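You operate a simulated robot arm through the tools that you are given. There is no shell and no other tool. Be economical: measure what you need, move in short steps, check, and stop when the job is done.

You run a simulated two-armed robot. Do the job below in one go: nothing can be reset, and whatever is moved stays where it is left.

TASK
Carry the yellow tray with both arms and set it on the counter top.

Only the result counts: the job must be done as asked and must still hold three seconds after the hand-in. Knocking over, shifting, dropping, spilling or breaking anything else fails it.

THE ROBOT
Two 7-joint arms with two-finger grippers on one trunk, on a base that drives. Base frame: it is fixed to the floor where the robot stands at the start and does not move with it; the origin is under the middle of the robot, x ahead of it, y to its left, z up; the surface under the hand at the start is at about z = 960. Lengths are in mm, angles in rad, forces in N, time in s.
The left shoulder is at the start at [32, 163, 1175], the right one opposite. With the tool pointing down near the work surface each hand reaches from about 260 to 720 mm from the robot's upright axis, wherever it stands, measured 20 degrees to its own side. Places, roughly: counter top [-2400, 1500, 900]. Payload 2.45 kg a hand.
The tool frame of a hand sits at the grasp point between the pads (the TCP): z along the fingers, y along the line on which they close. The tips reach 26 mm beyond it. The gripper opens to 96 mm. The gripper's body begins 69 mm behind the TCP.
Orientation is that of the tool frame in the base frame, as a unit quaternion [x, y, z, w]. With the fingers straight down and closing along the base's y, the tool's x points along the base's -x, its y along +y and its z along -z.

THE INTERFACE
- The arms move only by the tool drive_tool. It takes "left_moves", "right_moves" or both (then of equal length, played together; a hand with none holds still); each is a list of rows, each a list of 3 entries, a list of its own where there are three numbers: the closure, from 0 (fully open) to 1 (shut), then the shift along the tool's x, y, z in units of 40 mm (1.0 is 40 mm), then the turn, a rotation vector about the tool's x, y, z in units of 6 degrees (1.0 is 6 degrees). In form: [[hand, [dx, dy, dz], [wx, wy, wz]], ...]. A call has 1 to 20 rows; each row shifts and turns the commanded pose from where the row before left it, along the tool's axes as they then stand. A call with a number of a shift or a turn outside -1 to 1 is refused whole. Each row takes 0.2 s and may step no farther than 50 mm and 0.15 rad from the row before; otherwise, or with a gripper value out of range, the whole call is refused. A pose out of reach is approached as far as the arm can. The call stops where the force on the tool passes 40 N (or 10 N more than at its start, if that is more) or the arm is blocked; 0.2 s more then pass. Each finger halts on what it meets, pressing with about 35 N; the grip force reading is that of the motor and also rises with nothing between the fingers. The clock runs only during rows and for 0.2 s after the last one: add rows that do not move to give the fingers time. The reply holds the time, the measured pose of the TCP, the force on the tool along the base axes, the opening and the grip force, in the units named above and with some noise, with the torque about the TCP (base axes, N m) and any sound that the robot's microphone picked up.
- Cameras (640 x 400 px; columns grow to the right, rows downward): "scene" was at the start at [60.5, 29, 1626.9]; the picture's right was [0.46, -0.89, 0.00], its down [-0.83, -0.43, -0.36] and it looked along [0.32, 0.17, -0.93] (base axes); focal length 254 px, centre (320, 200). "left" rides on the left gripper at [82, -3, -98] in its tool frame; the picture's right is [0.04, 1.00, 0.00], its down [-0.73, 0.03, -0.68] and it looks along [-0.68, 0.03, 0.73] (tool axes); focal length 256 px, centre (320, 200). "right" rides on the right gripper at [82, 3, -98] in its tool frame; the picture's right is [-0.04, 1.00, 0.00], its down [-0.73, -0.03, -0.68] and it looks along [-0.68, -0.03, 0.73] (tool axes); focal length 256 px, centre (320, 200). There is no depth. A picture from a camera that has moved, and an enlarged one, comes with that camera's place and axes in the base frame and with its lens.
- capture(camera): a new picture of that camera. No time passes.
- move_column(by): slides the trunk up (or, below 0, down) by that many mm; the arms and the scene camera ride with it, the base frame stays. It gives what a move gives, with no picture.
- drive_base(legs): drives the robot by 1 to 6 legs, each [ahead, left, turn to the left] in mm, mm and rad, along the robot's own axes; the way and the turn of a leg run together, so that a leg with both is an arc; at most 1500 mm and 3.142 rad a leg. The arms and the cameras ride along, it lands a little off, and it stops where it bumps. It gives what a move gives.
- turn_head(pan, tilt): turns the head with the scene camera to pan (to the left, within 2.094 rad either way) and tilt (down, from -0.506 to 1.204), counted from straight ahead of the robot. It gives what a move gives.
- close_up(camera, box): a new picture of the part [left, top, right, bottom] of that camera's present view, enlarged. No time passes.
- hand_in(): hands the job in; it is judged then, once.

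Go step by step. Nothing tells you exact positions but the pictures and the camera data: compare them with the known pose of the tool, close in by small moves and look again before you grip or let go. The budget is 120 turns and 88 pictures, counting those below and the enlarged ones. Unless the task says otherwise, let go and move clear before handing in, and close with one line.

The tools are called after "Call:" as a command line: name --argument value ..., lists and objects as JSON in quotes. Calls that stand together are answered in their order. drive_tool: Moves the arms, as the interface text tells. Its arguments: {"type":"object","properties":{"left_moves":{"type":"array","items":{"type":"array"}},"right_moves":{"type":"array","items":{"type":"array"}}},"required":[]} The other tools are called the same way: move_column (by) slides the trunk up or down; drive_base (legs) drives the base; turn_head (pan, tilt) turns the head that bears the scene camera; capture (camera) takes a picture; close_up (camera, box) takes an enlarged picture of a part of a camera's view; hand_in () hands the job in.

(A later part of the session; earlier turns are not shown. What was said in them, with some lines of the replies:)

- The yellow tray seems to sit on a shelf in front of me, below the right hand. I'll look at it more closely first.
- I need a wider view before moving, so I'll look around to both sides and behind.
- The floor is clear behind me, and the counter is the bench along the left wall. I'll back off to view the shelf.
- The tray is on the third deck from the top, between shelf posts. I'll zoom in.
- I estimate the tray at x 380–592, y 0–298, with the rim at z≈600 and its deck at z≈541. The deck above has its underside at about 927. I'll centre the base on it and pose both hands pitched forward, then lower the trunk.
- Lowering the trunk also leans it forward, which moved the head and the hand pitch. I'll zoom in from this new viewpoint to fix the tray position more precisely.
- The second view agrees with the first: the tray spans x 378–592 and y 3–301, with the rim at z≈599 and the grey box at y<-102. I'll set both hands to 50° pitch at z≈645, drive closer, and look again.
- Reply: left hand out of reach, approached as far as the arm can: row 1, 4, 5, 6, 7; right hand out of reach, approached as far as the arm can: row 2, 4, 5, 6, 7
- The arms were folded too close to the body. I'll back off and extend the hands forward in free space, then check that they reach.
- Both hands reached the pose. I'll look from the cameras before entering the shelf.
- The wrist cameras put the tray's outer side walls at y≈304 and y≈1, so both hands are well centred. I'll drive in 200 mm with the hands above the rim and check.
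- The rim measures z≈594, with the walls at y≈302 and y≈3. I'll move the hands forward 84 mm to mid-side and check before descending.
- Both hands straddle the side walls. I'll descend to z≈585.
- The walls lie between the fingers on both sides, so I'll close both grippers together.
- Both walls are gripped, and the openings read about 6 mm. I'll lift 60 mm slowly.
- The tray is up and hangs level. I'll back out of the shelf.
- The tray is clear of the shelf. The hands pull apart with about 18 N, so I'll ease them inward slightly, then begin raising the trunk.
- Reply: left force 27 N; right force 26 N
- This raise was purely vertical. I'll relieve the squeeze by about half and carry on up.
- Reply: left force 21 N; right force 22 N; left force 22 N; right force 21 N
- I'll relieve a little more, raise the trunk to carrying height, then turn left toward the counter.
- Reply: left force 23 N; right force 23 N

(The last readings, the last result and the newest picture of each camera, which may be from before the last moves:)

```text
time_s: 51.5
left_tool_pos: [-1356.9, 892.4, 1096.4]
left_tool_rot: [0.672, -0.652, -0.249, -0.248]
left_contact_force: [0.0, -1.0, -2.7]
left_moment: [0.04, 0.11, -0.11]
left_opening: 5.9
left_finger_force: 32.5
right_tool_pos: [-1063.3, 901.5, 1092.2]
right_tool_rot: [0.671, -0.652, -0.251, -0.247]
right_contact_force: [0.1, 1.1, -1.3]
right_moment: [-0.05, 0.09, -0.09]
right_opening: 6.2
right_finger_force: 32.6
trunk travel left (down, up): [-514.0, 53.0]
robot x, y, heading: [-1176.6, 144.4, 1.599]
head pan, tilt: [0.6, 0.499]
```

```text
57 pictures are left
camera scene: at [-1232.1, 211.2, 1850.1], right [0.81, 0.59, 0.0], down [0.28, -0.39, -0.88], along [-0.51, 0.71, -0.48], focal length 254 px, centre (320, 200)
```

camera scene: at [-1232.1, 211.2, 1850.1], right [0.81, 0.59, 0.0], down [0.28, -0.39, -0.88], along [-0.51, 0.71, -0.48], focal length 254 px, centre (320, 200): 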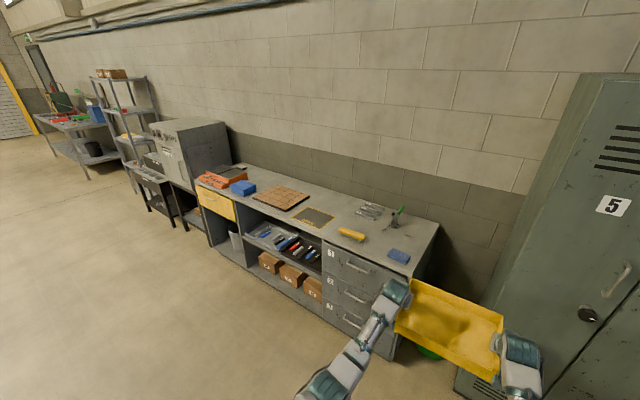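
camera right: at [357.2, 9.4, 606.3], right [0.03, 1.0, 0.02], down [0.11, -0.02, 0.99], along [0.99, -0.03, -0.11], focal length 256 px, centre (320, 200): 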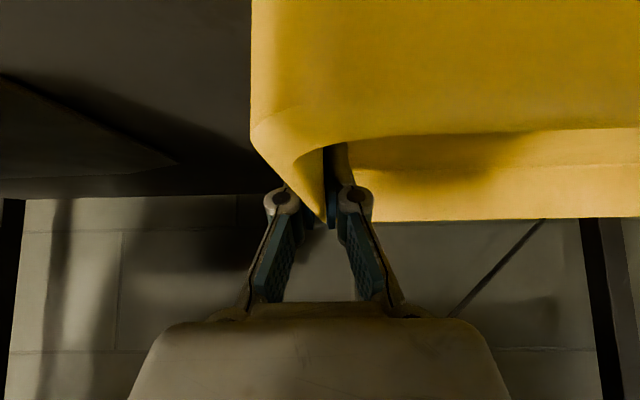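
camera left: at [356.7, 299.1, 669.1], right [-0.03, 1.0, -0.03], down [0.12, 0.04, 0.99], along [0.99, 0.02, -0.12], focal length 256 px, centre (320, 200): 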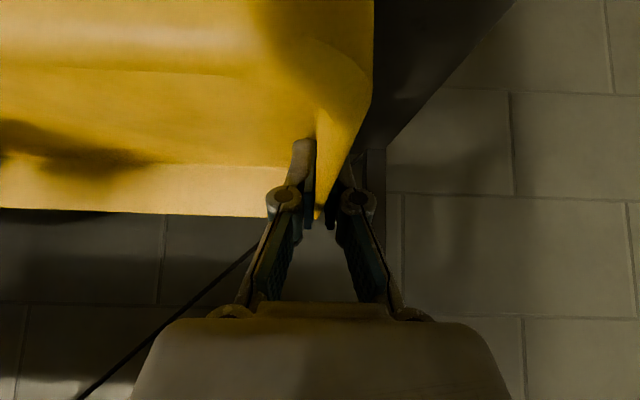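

The counter runs along the wall, with its front edge at y≈1240, its back at y≈1800 and its right end at x≈-1415. It carries scattered items, so I'll strafe along it to find a free spot.

Call:
drive_base --legs '[[0, 0, -0.027], [0, 950, 0]]'

Call:
turn_head --pan 0.0 --tilt 0.55

Call:
capture --camera "scene"

```text
time_s: 56.8
left_tool_pos: [-2271.3, 900.7, 1097.4]
left_tool_rot: [-0.66, 0.664, 0.246, 0.251]
left_contact_force: [-0.3, -1.2, -2.6]
left_moment: [0.0, 0.21, -0.19]
left_opening: 6.2
left_finger_force: 32.6
right_tool_pos: [-1975.9, 899.9, 1091.1]
right_tool_rot: [-0.66, 0.663, 0.25, 0.249]
right_contact_force: [0.4, 1.2, -0.8]
right_moment: [-0.01, 0.17, -0.16]
right_opening: 6.0
right_finger_force: 32.7
trunk travel left (down, up): [-514.0, 53.0]
robot x, y, heading: [-2121.3, 150.1, 1.568]
head pan, tilt: [0.6, 0.499]
```

```text
time_s: 57.8
left_tool_pos: [-2269.6, 894.3, 1100.7]
left_tool_rot: [-0.659, 0.664, 0.247, 0.253]
left_contact_force: [-1.4, -0.8, -1.5]
left_moment: [0.03, 0.18, -0.18]
left_opening: 6.3
left_finger_force: 32.9
right_tool_pos: [-1974.5, 894.8, 1094.4]
right_tool_rot: [-0.659, 0.663, 0.249, 0.252]
right_contact_force: [1.1, 0.7, -1.5]
right_moment: [-0.04, 0.09, -0.2]
right_opening: 6.1
right_finger_force: 32.3
trunk travel left (down, up): [-514.0, 53.0]
robot x, y, heading: [-2120.3, 148.2, 1.567]
head pan, tilt: [0.0, 0.55]
```

```text
56 pictures are left
camera scene: at [-2115.8, 229.6, 1845.5], right [1.0, 0.0, 0.0], down [0.0, -0.53, -0.85], along [0.0, 0.85, -0.53], focal length 254 px, centre (320, 200)
```

scene: 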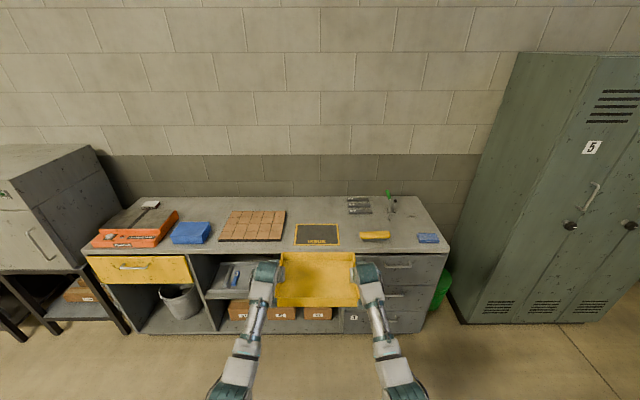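

Call:
close_up --camera "scene" --box '[160, 160, 460, 347]'

```text
2.13 times, centred on (310, 254) of scene
camera zoom: at [-2115.8, 229.6, 1845.5], right [1.0, 0.0, 0.0], down [0.0, -0.53, -0.85], along [0.0, 0.85, -0.53], focal length 541 px, centre (341, 86)
```

zoom: 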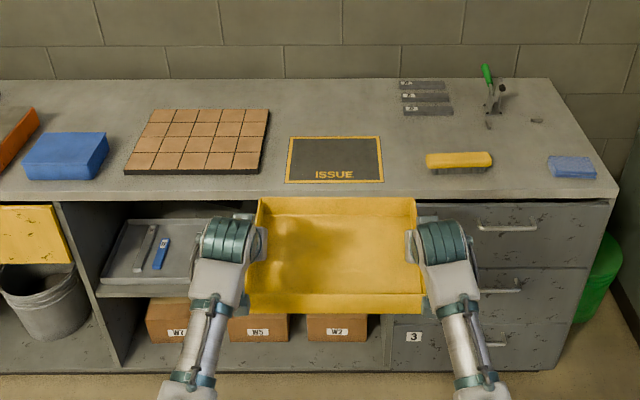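

Behind the "ISSUE" marking there is a bare patch, x -2336..-1918 and y 1495..1800, with the pegboard on its left and the strips on its right. I'll aim the tray centre at (-2127, 1640) and drive in partway to check.

Call:
drive_base --legs '[[500, 0, 0]]'

Call:
turn_head --pan 0.0 --tilt 0.85

Call:
capture --camera "scene"

Call:
capture --camera "left"

Call:
capture --camera "right"

```text
time_s: 60.8
left_tool_pos: [-2265.7, 1393.2, 1102.7]
left_tool_rot: [-0.659, 0.664, 0.246, 0.253]
left_contact_force: [-1.5, -0.3, -1.4]
left_moment: [-0.04, 0.24, -0.11]
left_opening: 6.0
left_finger_force: 32.1
right_tool_pos: [-1969.0, 1392.5, 1095.4]
right_tool_rot: [-0.659, 0.663, 0.251, 0.251]
right_contact_force: [1.5, 1.5, -0.8]
right_moment: [0.05, 0.1, -0.14]
right_opening: 6.0
right_finger_force: 32.8
trunk travel left (down, up): [-514.0, 53.0]
robot x, y, heading: [-2116.6, 644.9, 1.565]
head pan, tilt: [0.0, 0.55]
```

```text
time_s: 61.5
left_tool_pos: [-2268.3, 1390.9, 1102.6]
left_tool_rot: [-0.659, 0.663, 0.248, 0.255]
left_contact_force: [-0.4, -0.9, -2.2]
left_moment: [0.1, 0.13, -0.1]
left_opening: 6.1
left_finger_force: 33.1
right_tool_pos: [-1972.2, 1388.7, 1097.0]
right_tool_rot: [-0.659, 0.663, 0.25, 0.254]
right_contact_force: [1.4, 1.4, -1.3]
right_moment: [-0.13, 0.08, -0.11]
right_opening: 6.1
right_finger_force: 32.4
trunk travel left (down, up): [-514.0, 53.0]
robot x, y, heading: [-2115.6, 650.2, 1.562]
head pan, tilt: [0.0, 0.85]
```

```text
54 pictures are left
camera scene: at [-2117.9, 716.2, 1820.2], right [1.0, -0.01, 0.0], down [-0.01, -0.75, -0.66], along [0.01, 0.66, -0.75], focal length 254 px, centre (320, 200)
```

scene: 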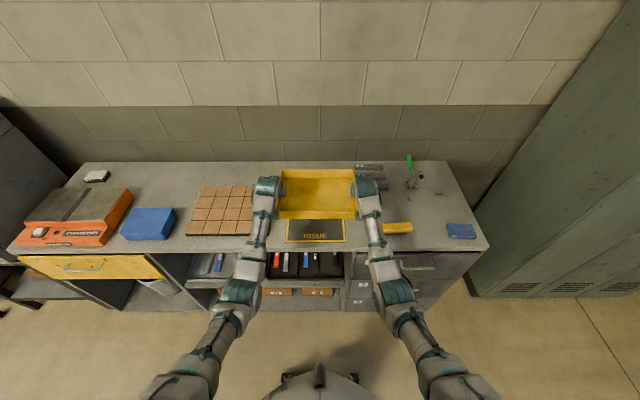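

```text
53 pictures are left
camera left: at [-2266.6, 1264.1, 1121.7], right [-1.0, -0.02, -0.03], down [-0.04, 0.1, 0.99], along [-0.02, 0.99, -0.1], focal length 256 px, centre (320, 200)
```

left: 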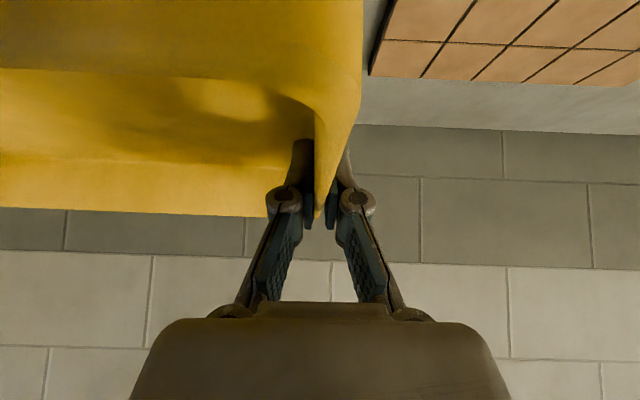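

```text
52 pictures are left
camera right: at [-1975.9, 1262.8, 1117.1], right [-1.0, 0.04, 0.02], down [0.03, 0.1, 1.0], along [0.04, 0.99, -0.1], focal length 256 px, centre (320, 200)
```

right: 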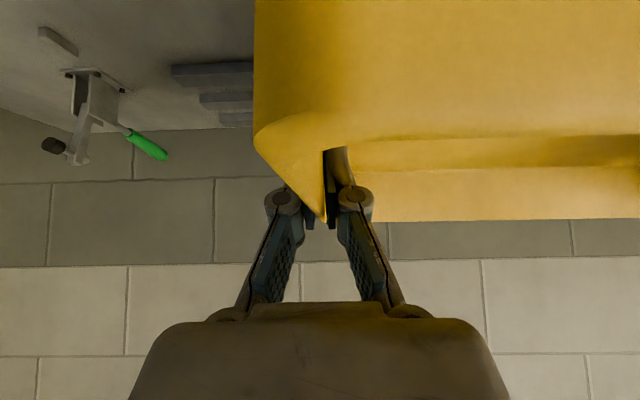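

The spot is confirmed and the counter surface is at z≈895. I'll drive the last 250 mm with a small heading fix.

Call:
drive_base --legs '[[250, 0, 0.008]]'

Call:
capture --camera "scene"

Call:
capture --camera "left"

Call:
capture --camera "right"

```text
time_s: 63.4
left_tool_pos: [-2275.0, 1638.8, 1104.0]
left_tool_rot: [0.661, -0.661, -0.249, -0.255]
left_contact_force: [-1.6, -0.4, -2.1]
left_moment: [-0.21, 0.16, -0.12]
left_opening: 5.8
left_finger_force: 32.5
right_tool_pos: [-1978.9, 1640.4, 1098.2]
right_tool_rot: [0.661, -0.66, -0.25, -0.253]
right_contact_force: [1.6, 1.1, -1.3]
right_moment: [0.25, 0.11, -0.16]
right_opening: 6.1
right_finger_force: 32.6
trunk travel left (down, up): [-514.0, 53.0]
robot x, y, heading: [-2115.4, 896.6, 1.567]
head pan, tilt: [0.0, 0.85]
```

```text
51 pictures are left
camera scene: at [-2118.8, 963.5, 1820.3], right [1.0, 0.0, 0.0], down [0.0, -0.75, -0.66], along [0.0, 0.66, -0.75], focal length 254 px, centre (320, 200)
```

scene: 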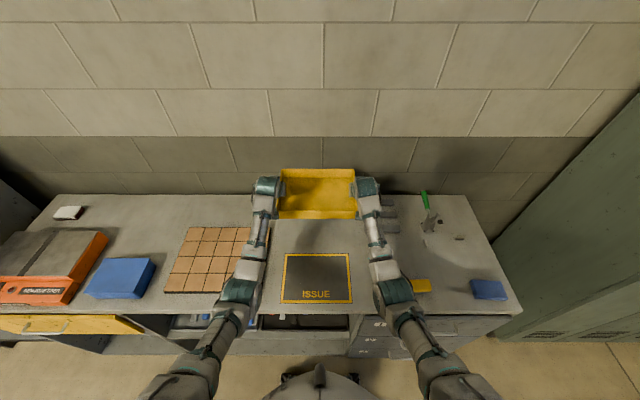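

```text
50 pictures are left
camera left: at [-2272.3, 1512.3, 1123.0], right [-1.0, -0.03, -0.04], down [-0.04, 0.1, 0.99], along [-0.02, 0.99, -0.1], focal length 256 px, centre (320, 200)
```

left: 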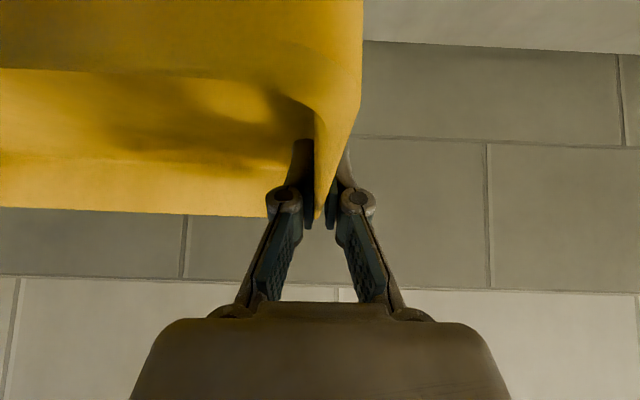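

```text
49 pictures are left
camera right: at [-1981.5, 1513.7, 1118.3], right [-1.0, 0.03, 0.02], down [0.03, 0.09, 1.0], along [0.03, 1.0, -0.09], focal length 256 px, centre (320, 200)
```

right: 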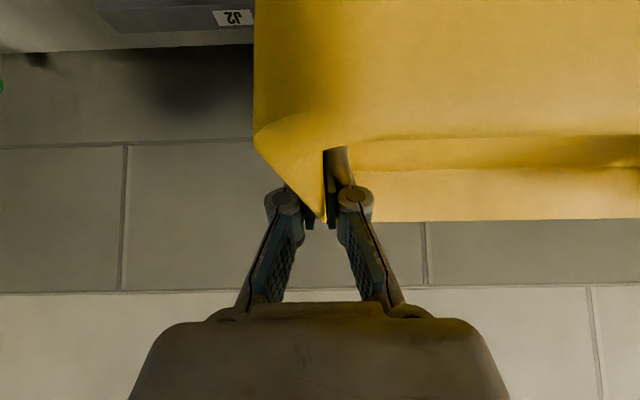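

The tray is above the bare patch, with its bottom at z≈1060. I'll lower the trunk by 115 mm and look again.

Call:
move_column --by -115

Call:
capture --camera "scene"

Call:
capture --camera "left"

Call:
capture --camera "right"

```text
time_s: 64.8
left_tool_pos: [-2275.1, 1636.6, 991.9]
left_tool_rot: [0.661, -0.66, -0.25, -0.255]
left_contact_force: [-1.2, -1.2, -2.6]
left_moment: [-0.09, 0.16, -0.1]
left_opening: 6.2
left_finger_force: 33.0
right_tool_pos: [-1978.3, 1636.6, 986.7]
right_tool_rot: [0.661, -0.659, -0.253, -0.254]
right_contact_force: [0.4, 0.8, -1.3]
right_moment: [0.05, 0.08, -0.09]
right_opening: 5.8
right_finger_force: 32.4
trunk travel left (down, up): [-399.0, 168.0]
robot x, y, heading: [-2119.3, 896.1, 1.574]
head pan, tilt: [0.0, 0.85]
```

```text
48 pictures are left
camera scene: at [-2118.1, 977.8, 1705.4], right [1.0, 0.0, 0.0], down [0.0, -0.75, -0.66], along [0.0, 0.66, -0.75], focal length 254 px, centre (320, 200)
```

scene: 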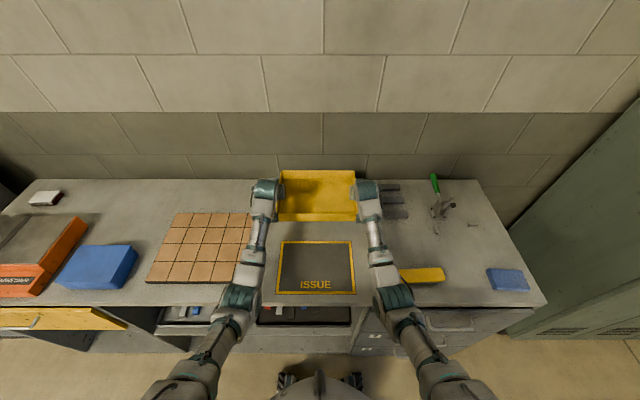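

```text
47 pictures are left
camera left: at [-2271.8, 1510.0, 1010.2], right [-1.0, -0.03, -0.03], down [-0.04, 0.09, 0.99], along [-0.02, 1.0, -0.09], focal length 256 px, centre (320, 200)
```

left: 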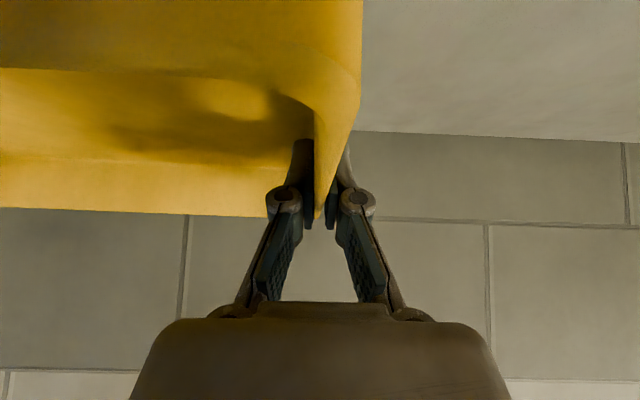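

```text
46 pictures are left
camera right: at [-1981.1, 1511.6, 1005.5], right [-1.0, 0.03, 0.02], down [0.03, 0.09, 1.0], along [0.03, 1.0, -0.09], focal length 256 px, centre (320, 200)
```

right: 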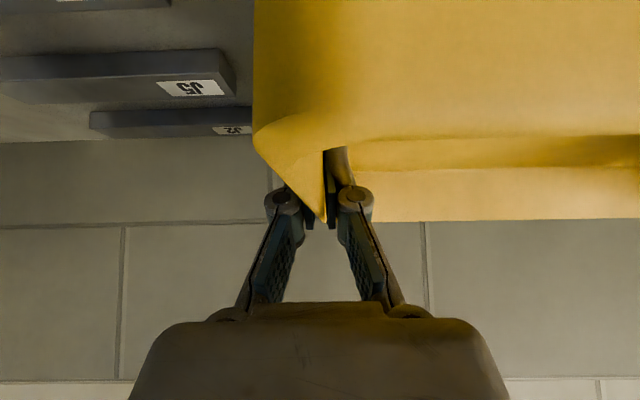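

The patch is clear, with about 50 mm left to go. I'll lower 36 mm with the arms, then feel for contact.

Call:
drive_tool --left_moves '[[1, [0.145, 0, 0.172], [0, 0, 0]], [1, [0.145, 0, 0.172], [0, 0, 0]], [1, [0.145, 0, 0.172], [0, 0, 0]], [1, [0.145, 0, 0.172], [0, 0, 0]], [1, [0, 0, 0], [0, 0, 0]]]' --right_moves '[[1, [0.145, 0, 0.172], [0, 0, 0]], [1, [0.145, 0, 0.172], [0, 0, 0]], [1, [0.145, 0, 0.172], [0, 0, 0]], [1, [0.145, 0, 0.172], [0, 0, 0]], [1, [0, 0, 0], [0, 0, 0]]]'

Call:
capture --camera "scene"

Call:
close_up --camera "scene" --box '[220, 150, 420, 275]'

```text
time_s: 66.0
left_tool_pos: [-2274.8, 1638.2, 954.6]
left_tool_rot: [0.661, -0.66, -0.25, -0.254]
left_contact_force: [-8.2, -0.3, -1.4]
left_moment: [0.01, 0.15, 0.12]
left_opening: 6.0
left_finger_force: 33.1
right_tool_pos: [-1979.1, 1639.8, 948.9]
right_tool_rot: [0.661, -0.66, -0.252, -0.254]
right_contact_force: [8.1, 0.2, -2.0]
right_moment: [0.01, -0.16, -0.13]
right_opening: 5.7
right_finger_force: 32.2
trunk travel left (down, up): [-399.0, 168.0]
robot x, y, heading: [-2113.4, 894.2, 1.573]
head pan, tilt: [0.0, 0.85]
```

```text
45 pictures are left
camera scene: at [-2117.9, 977.6, 1705.3], right [1.0, 0.0, 0.0], down [0.0, -0.75, -0.66], along [0.0, 0.66, -0.75], focal length 254 px, centre (320, 200)
```

scene: 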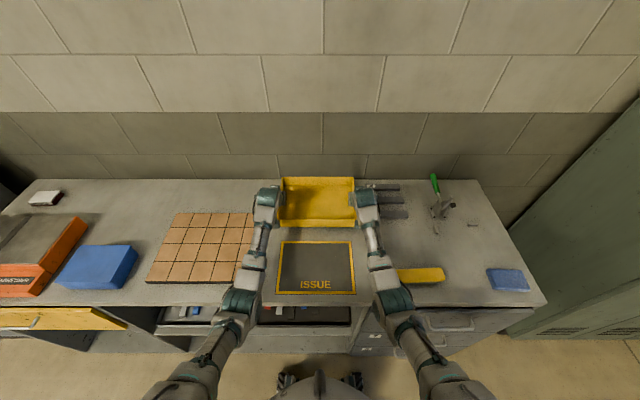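

```text
3.20 times, centred on (320, 212) of scene
camera zoom: at [-2117.9, 977.6, 1705.3], right [1.0, 0.0, 0.0], down [0.0, -0.75, -0.66], along [0.0, 0.66, -0.75], focal length 811 px, centre (320, 160)
```

zoom: 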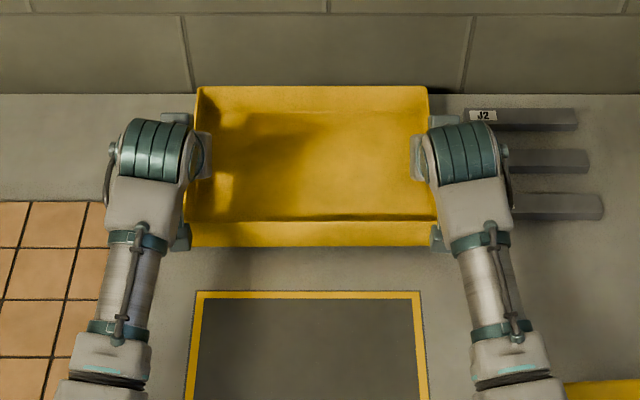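

The tray is about 12 mm above the counter. I'll feel down in 2.5 mm steps.

Call:
drive_tool --left_moves '[[1, [0.04, 0, 0.048], [0, 0, 0]], [1, [0.04, 0, 0.048], [0, 0, 0]], [1, [0.04, 0, 0.048], [0, 0, 0]], [1, [0, 0, 0], [0, 0, 0]]]' --right_moves '[[1, [0.04, 0, 0.048], [0, 0, 0]], [1, [0.04, 0, 0.048], [0, 0, 0]], [1, [0.04, 0, 0.048], [0, 0, 0]], [1, [0, 0, 0], [0, 0, 0]]]'

```text
time_s: 67.0
left_tool_pos: [-2274.7, 1639.4, 946.4]
left_tool_rot: [0.661, -0.66, -0.25, -0.255]
left_contact_force: [-9.3, -0.5, -1.2]
left_moment: [0.09, 0.22, 0.11]
left_opening: 5.8
left_finger_force: 33.0
right_tool_pos: [-1978.8, 1639.0, 942.4]
right_tool_rot: [0.661, -0.66, -0.252, -0.254]
right_contact_force: [7.7, -0.5, -1.4]
right_moment: [-0.07, -0.1, -0.18]
right_opening: 6.2
right_finger_force: 32.3
trunk travel left (down, up): [-399.0, 168.0]
robot x, y, heading: [-2116.9, 898.6, 1.571]
head pan, tilt: [0.0, 0.85]
```

Call:
drive_tool --left_moves '[[1, [0.03, 0, 0.036], [0, 0, 0]], [1, [0.03, 0, 0.036], [0, 0, 0]], [1, [0, 0, 0], [0, 0, 0]]]' --right_moves '[[1, [0.03, 0, 0.036], [0, 0, 0]], [1, [0.03, 0, 0.036], [0, 0, 0]], [1, [0, 0, 0], [0, 0, 0]]]'

```text
time_s: 67.8
left_tool_pos: [-2275.6, 1638.5, 944.6]
left_tool_rot: [0.661, -0.66, -0.249, -0.255]
left_contact_force: [-11.5, -0.3, -1.5]
left_moment: [0.02, 0.23, 0.1]
left_opening: 5.8
left_finger_force: 32.4
right_tool_pos: [-1979.4, 1639.5, 938.0]
right_tool_rot: [0.661, -0.66, -0.251, -0.254]
right_contact_force: [9.9, 1.5, -1.0]
right_moment: [0.0, -0.17, -0.2]
right_opening: 5.7
right_finger_force: 33.1
trunk travel left (down, up): [-399.0, 168.0]
robot x, y, heading: [-2115.5, 900.7, 1.572]
head pan, tilt: [0.0, 0.85]
```

No contact yet by force, so I continue down.

Call:
drive_tool --left_moves '[[1, [0.03, 0, 0.036], [0, 0, 0]], [1, [0.03, 0, 0.036], [0, 0, 0]], [1, [0, 0, 0], [0, 0, 0]]]' --right_moves '[[1, [0.03, 0, 0.036], [0, 0, 0]], [1, [0.03, 0, 0.036], [0, 0, 0]], [1, [0, 0, 0], [0, 0, 0]]]'

Call:
close_up --camera "scene" --box '[220, 150, 420, 275]'

```text
time_s: 68.6
left_tool_pos: [-2273.5, 1637.7, 941.4]
left_tool_rot: [-0.661, 0.661, 0.249, 0.255]
left_contact_force: [-10.9, -0.5, -0.9]
left_moment: [-0.33, 0.14, 0.19]
left_opening: 6.0
left_finger_force: 32.4
right_tool_pos: [-1978.7, 1638.9, 936.4]
right_tool_rot: [0.661, -0.659, -0.252, -0.255]
right_contact_force: [11.5, 2.6, 8.2]
right_moment: [-0.71, -0.26, -0.14]
right_opening: 6.2
right_finger_force: 32.2
trunk travel left (down, up): [-399.0, 168.0]
robot x, y, heading: [-2116.6, 894.4, 1.565]
head pan, tilt: [0.0, 0.85]
```

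```text
3.20 times, centred on (320, 212) of scene
camera zoom: at [-2118.0, 976.4, 1705.5], right [1.0, 0.0, 0.0], down [0.0, -0.75, -0.66], along [0.0, 0.66, -0.75], focal length 811 px, centre (320, 160)
```

zoom: 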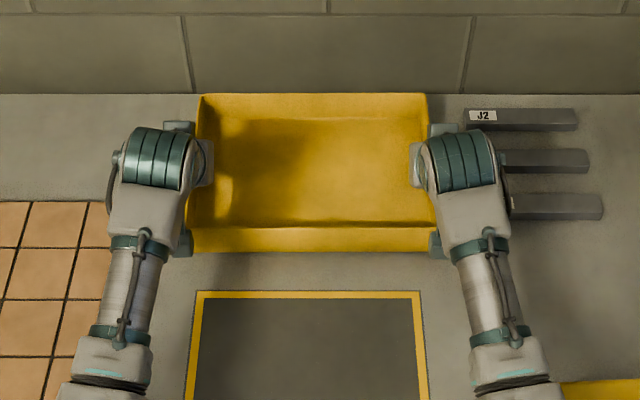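

The right side touched at about 9 N. I'll lower the left hand alone until it touches too.

Call:
drive_tool --left_moves '[[1, [0.03, 0, 0.036], [0, 0, 0]], [1, [0.02, 0, 0.024], [0, 0, 0]], [1, [0, 0, 0], [0, 0, 0]]]'

```text
time_s: 69.4
left_tool_pos: [-2274.2, 1638.2, 939.2]
left_tool_rot: [0.662, -0.659, -0.252, -0.255]
left_contact_force: [-13.1, 0.5, 6.9]
left_moment: [-0.85, 0.32, 0.09]
left_opening: 5.9
left_finger_force: 32.8
right_tool_pos: [-1977.9, 1638.6, 934.1]
right_tool_rot: [0.661, -0.659, -0.252, -0.254]
right_contact_force: [13.4, 1.8, 5.2]
right_moment: [-0.88, -0.17, -0.27]
right_opening: 5.8
right_finger_force: 32.5
trunk travel left (down, up): [-399.0, 168.0]
robot x, y, heading: [-2115.0, 897.8, 1.576]
head pan, tilt: [0.0, 0.85]
```

Both sides rest on the counter, so I'll open the grippers partway.

Call:
drive_tool --left_moves '[[0.85, [0, 0, 0], [0, 0, 0]], [0.7, [0, 0, 0], [0, 0, 0]], [0.6, [0, 0, 0], [0, 0, 0]], [0.6, [0, 0, 0], [0, 0, 0]]]' --right_moves '[[0.85, [0, 0, 0], [0, 0, 0]], [0.7, [0, 0, 0], [0, 0, 0]], [0.6, [0, 0, 0], [0, 0, 0]], [0.6, [0, 0, 0], [0, 0, 0]]]'

Call:
capture --camera "left"

Call:
capture --camera "right"

```text
time_s: 70.4
left_tool_pos: [-2273.9, 1639.0, 936.8]
left_tool_rot: [0.661, -0.66, -0.249, -0.255]
left_contact_force: [-0.3, 0.2, -0.4]
left_moment: [0.06, 0.05, 0.0]
left_opening: 38.5
left_finger_force: 0.0
right_tool_pos: [-1979.2, 1639.4, 935.8]
right_tool_rot: [0.662, -0.658, -0.253, -0.254]
right_contact_force: [-0.4, 0.4, 0.1]
right_moment: [0.0, 0.01, 0.02]
right_opening: 38.0
right_finger_force: 0.0
trunk travel left (down, up): [-399.0, 168.0]
robot x, y, heading: [-2115.8, 896.8, 1.574]
head pan, tilt: [0.0, 0.85]
```

```text
42 pictures are left
camera left: at [-2271.3, 1512.4, 955.5], right [-1.0, -0.03, -0.03], down [-0.04, 0.09, 0.99], along [-0.02, 1.0, -0.1], focal length 256 px, centre (320, 200)
```

left: 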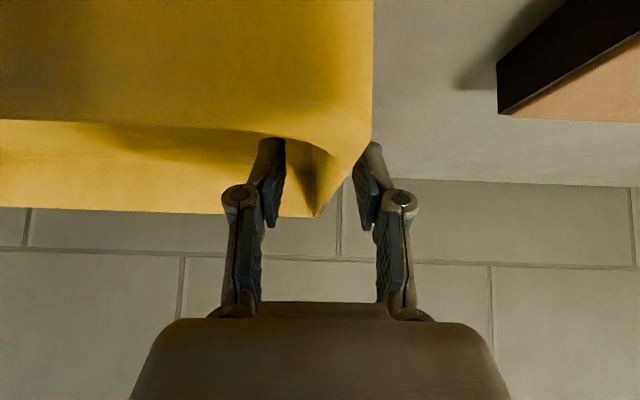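

```text
41 pictures are left
camera right: at [-1981.8, 1512.7, 954.4], right [-1.0, 0.03, 0.02], down [0.03, 0.09, 1.0], along [0.03, 1.0, -0.09], focal length 256 px, centre (320, 200)
```

right: 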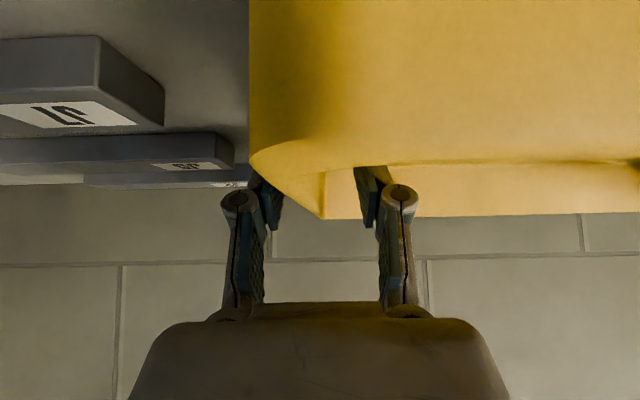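

Released cleanly. I'll lift both hands straight up, then back away.

Call:
drive_tool --left_moves '[[0.6, [-0.161, 0, -0.19], [0, 0, 0]], [0.6, [-0.32, 0, -0.38], [0, 0, 0]], [0.6, [-0.418, 0, -0.498], [0, 0, 0]], [0.6, [-0.418, 0, -0.498], [0, 0, 0]], [0.6, [-0.418, 0, -0.498], [0, 0, 0]], [0.6, [-0.418, 0, -0.498], [0, 0, 0]], [0.6, [0, 0, 0], [0, 0, 0]]]' --right_moves '[[0.6, [-0.161, 0, -0.19], [0, 0, 0]], [0.6, [-0.32, 0, -0.38], [0, 0, 0]], [0.6, [-0.418, 0, -0.498], [0, 0, 0]], [0.6, [-0.418, 0, -0.498], [0, 0, 0]], [0.6, [-0.418, 0, -0.498], [0, 0, 0]], [0.6, [-0.418, 0, -0.498], [0, 0, 0]], [0.6, [0, 0, 0], [0, 0, 0]]]'

Call:
drive_base --legs '[[-500, 0, 0]]'

Call:
turn_head --pan 0.0 --tilt 0.6

Call:
capture --camera "scene"

```text
time_s: 72.0
left_tool_pos: [-2272.1, 1633.5, 1071.2]
left_tool_rot: [0.661, -0.66, -0.249, -0.255]
left_contact_force: [0.2, -0.2, 0.2]
left_moment: [0.01, 0.02, 0.0]
left_opening: 38.3
left_finger_force: 0.1
right_tool_pos: [-1977.9, 1634.0, 1069.2]
right_tool_rot: [0.662, -0.659, -0.253, -0.253]
right_contact_force: [-0.7, 0.4, -0.9]
right_moment: [0.03, 0.0, 0.0]
right_opening: 38.3
right_finger_force: 0.0
trunk travel left (down, up): [-399.0, 168.0]
robot x, y, heading: [-2117.7, 901.5, 1.571]
head pan, tilt: [0.0, 0.85]
```

```text
time_s: 75.0
left_tool_pos: [-2276.0, 1128.4, 1071.4]
left_tool_rot: [0.662, -0.659, -0.25, -0.255]
left_contact_force: [-0.3, 0.2, 0.8]
left_moment: [0.0, -0.04, 0.02]
left_opening: 38.2
left_finger_force: 0.2
right_tool_pos: [-1979.7, 1130.7, 1069.2]
right_tool_rot: [0.663, -0.658, -0.253, -0.252]
right_contact_force: [-0.1, 0.5, -0.4]
right_moment: [0.04, -0.03, -0.02]
right_opening: 38.0
right_finger_force: 0.3
trunk travel left (down, up): [-399.0, 168.0]
robot x, y, heading: [-2115.6, 390.8, 1.575]
head pan, tilt: [0.0, 0.85]
```

```text
time_s: 75.8
left_tool_pos: [-2274.3, 1123.8, 1075.3]
left_tool_rot: [0.661, -0.658, -0.252, -0.256]
left_contact_force: [-0.3, -0.7, -0.4]
left_moment: [0.02, -0.01, -0.03]
left_opening: 38.4
left_finger_force: 0.1
right_tool_pos: [-1980.5, 1125.4, 1073.2]
right_tool_rot: [0.662, -0.657, -0.254, -0.254]
right_contact_force: [-0.4, 0.3, 0.0]
right_moment: [0.01, 0.0, 0.02]
right_opening: 38.6
right_finger_force: 0.2
trunk travel left (down, up): [-399.0, 168.0]
robot x, y, heading: [-2115.5, 394.7, 1.578]
head pan, tilt: [0.0, 0.6]
```

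```text
40 pictures are left
camera scene: at [-2116.7, 482.0, 1726.2], right [1.0, 0.01, 0.0], down [0.0, -0.57, -0.82], along [0.0, 0.82, -0.57], focal length 254 px, centre (320, 200)
```

scene: 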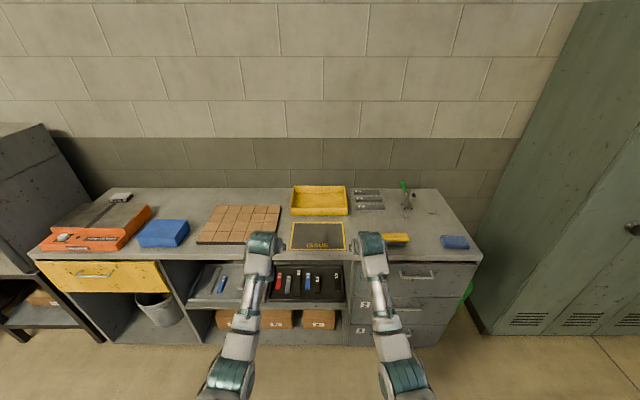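

The tray rests flat on the counter behind the marking, the other items look undisturbed, and both hands are clear. I'm handing in.

Call:
hand_in

```text
The job is handed in.
```

I carried the yellow tray with both arms and set it on a bare patch of the counter top. In the last picture it rests flat and nothing else looks disturbed.
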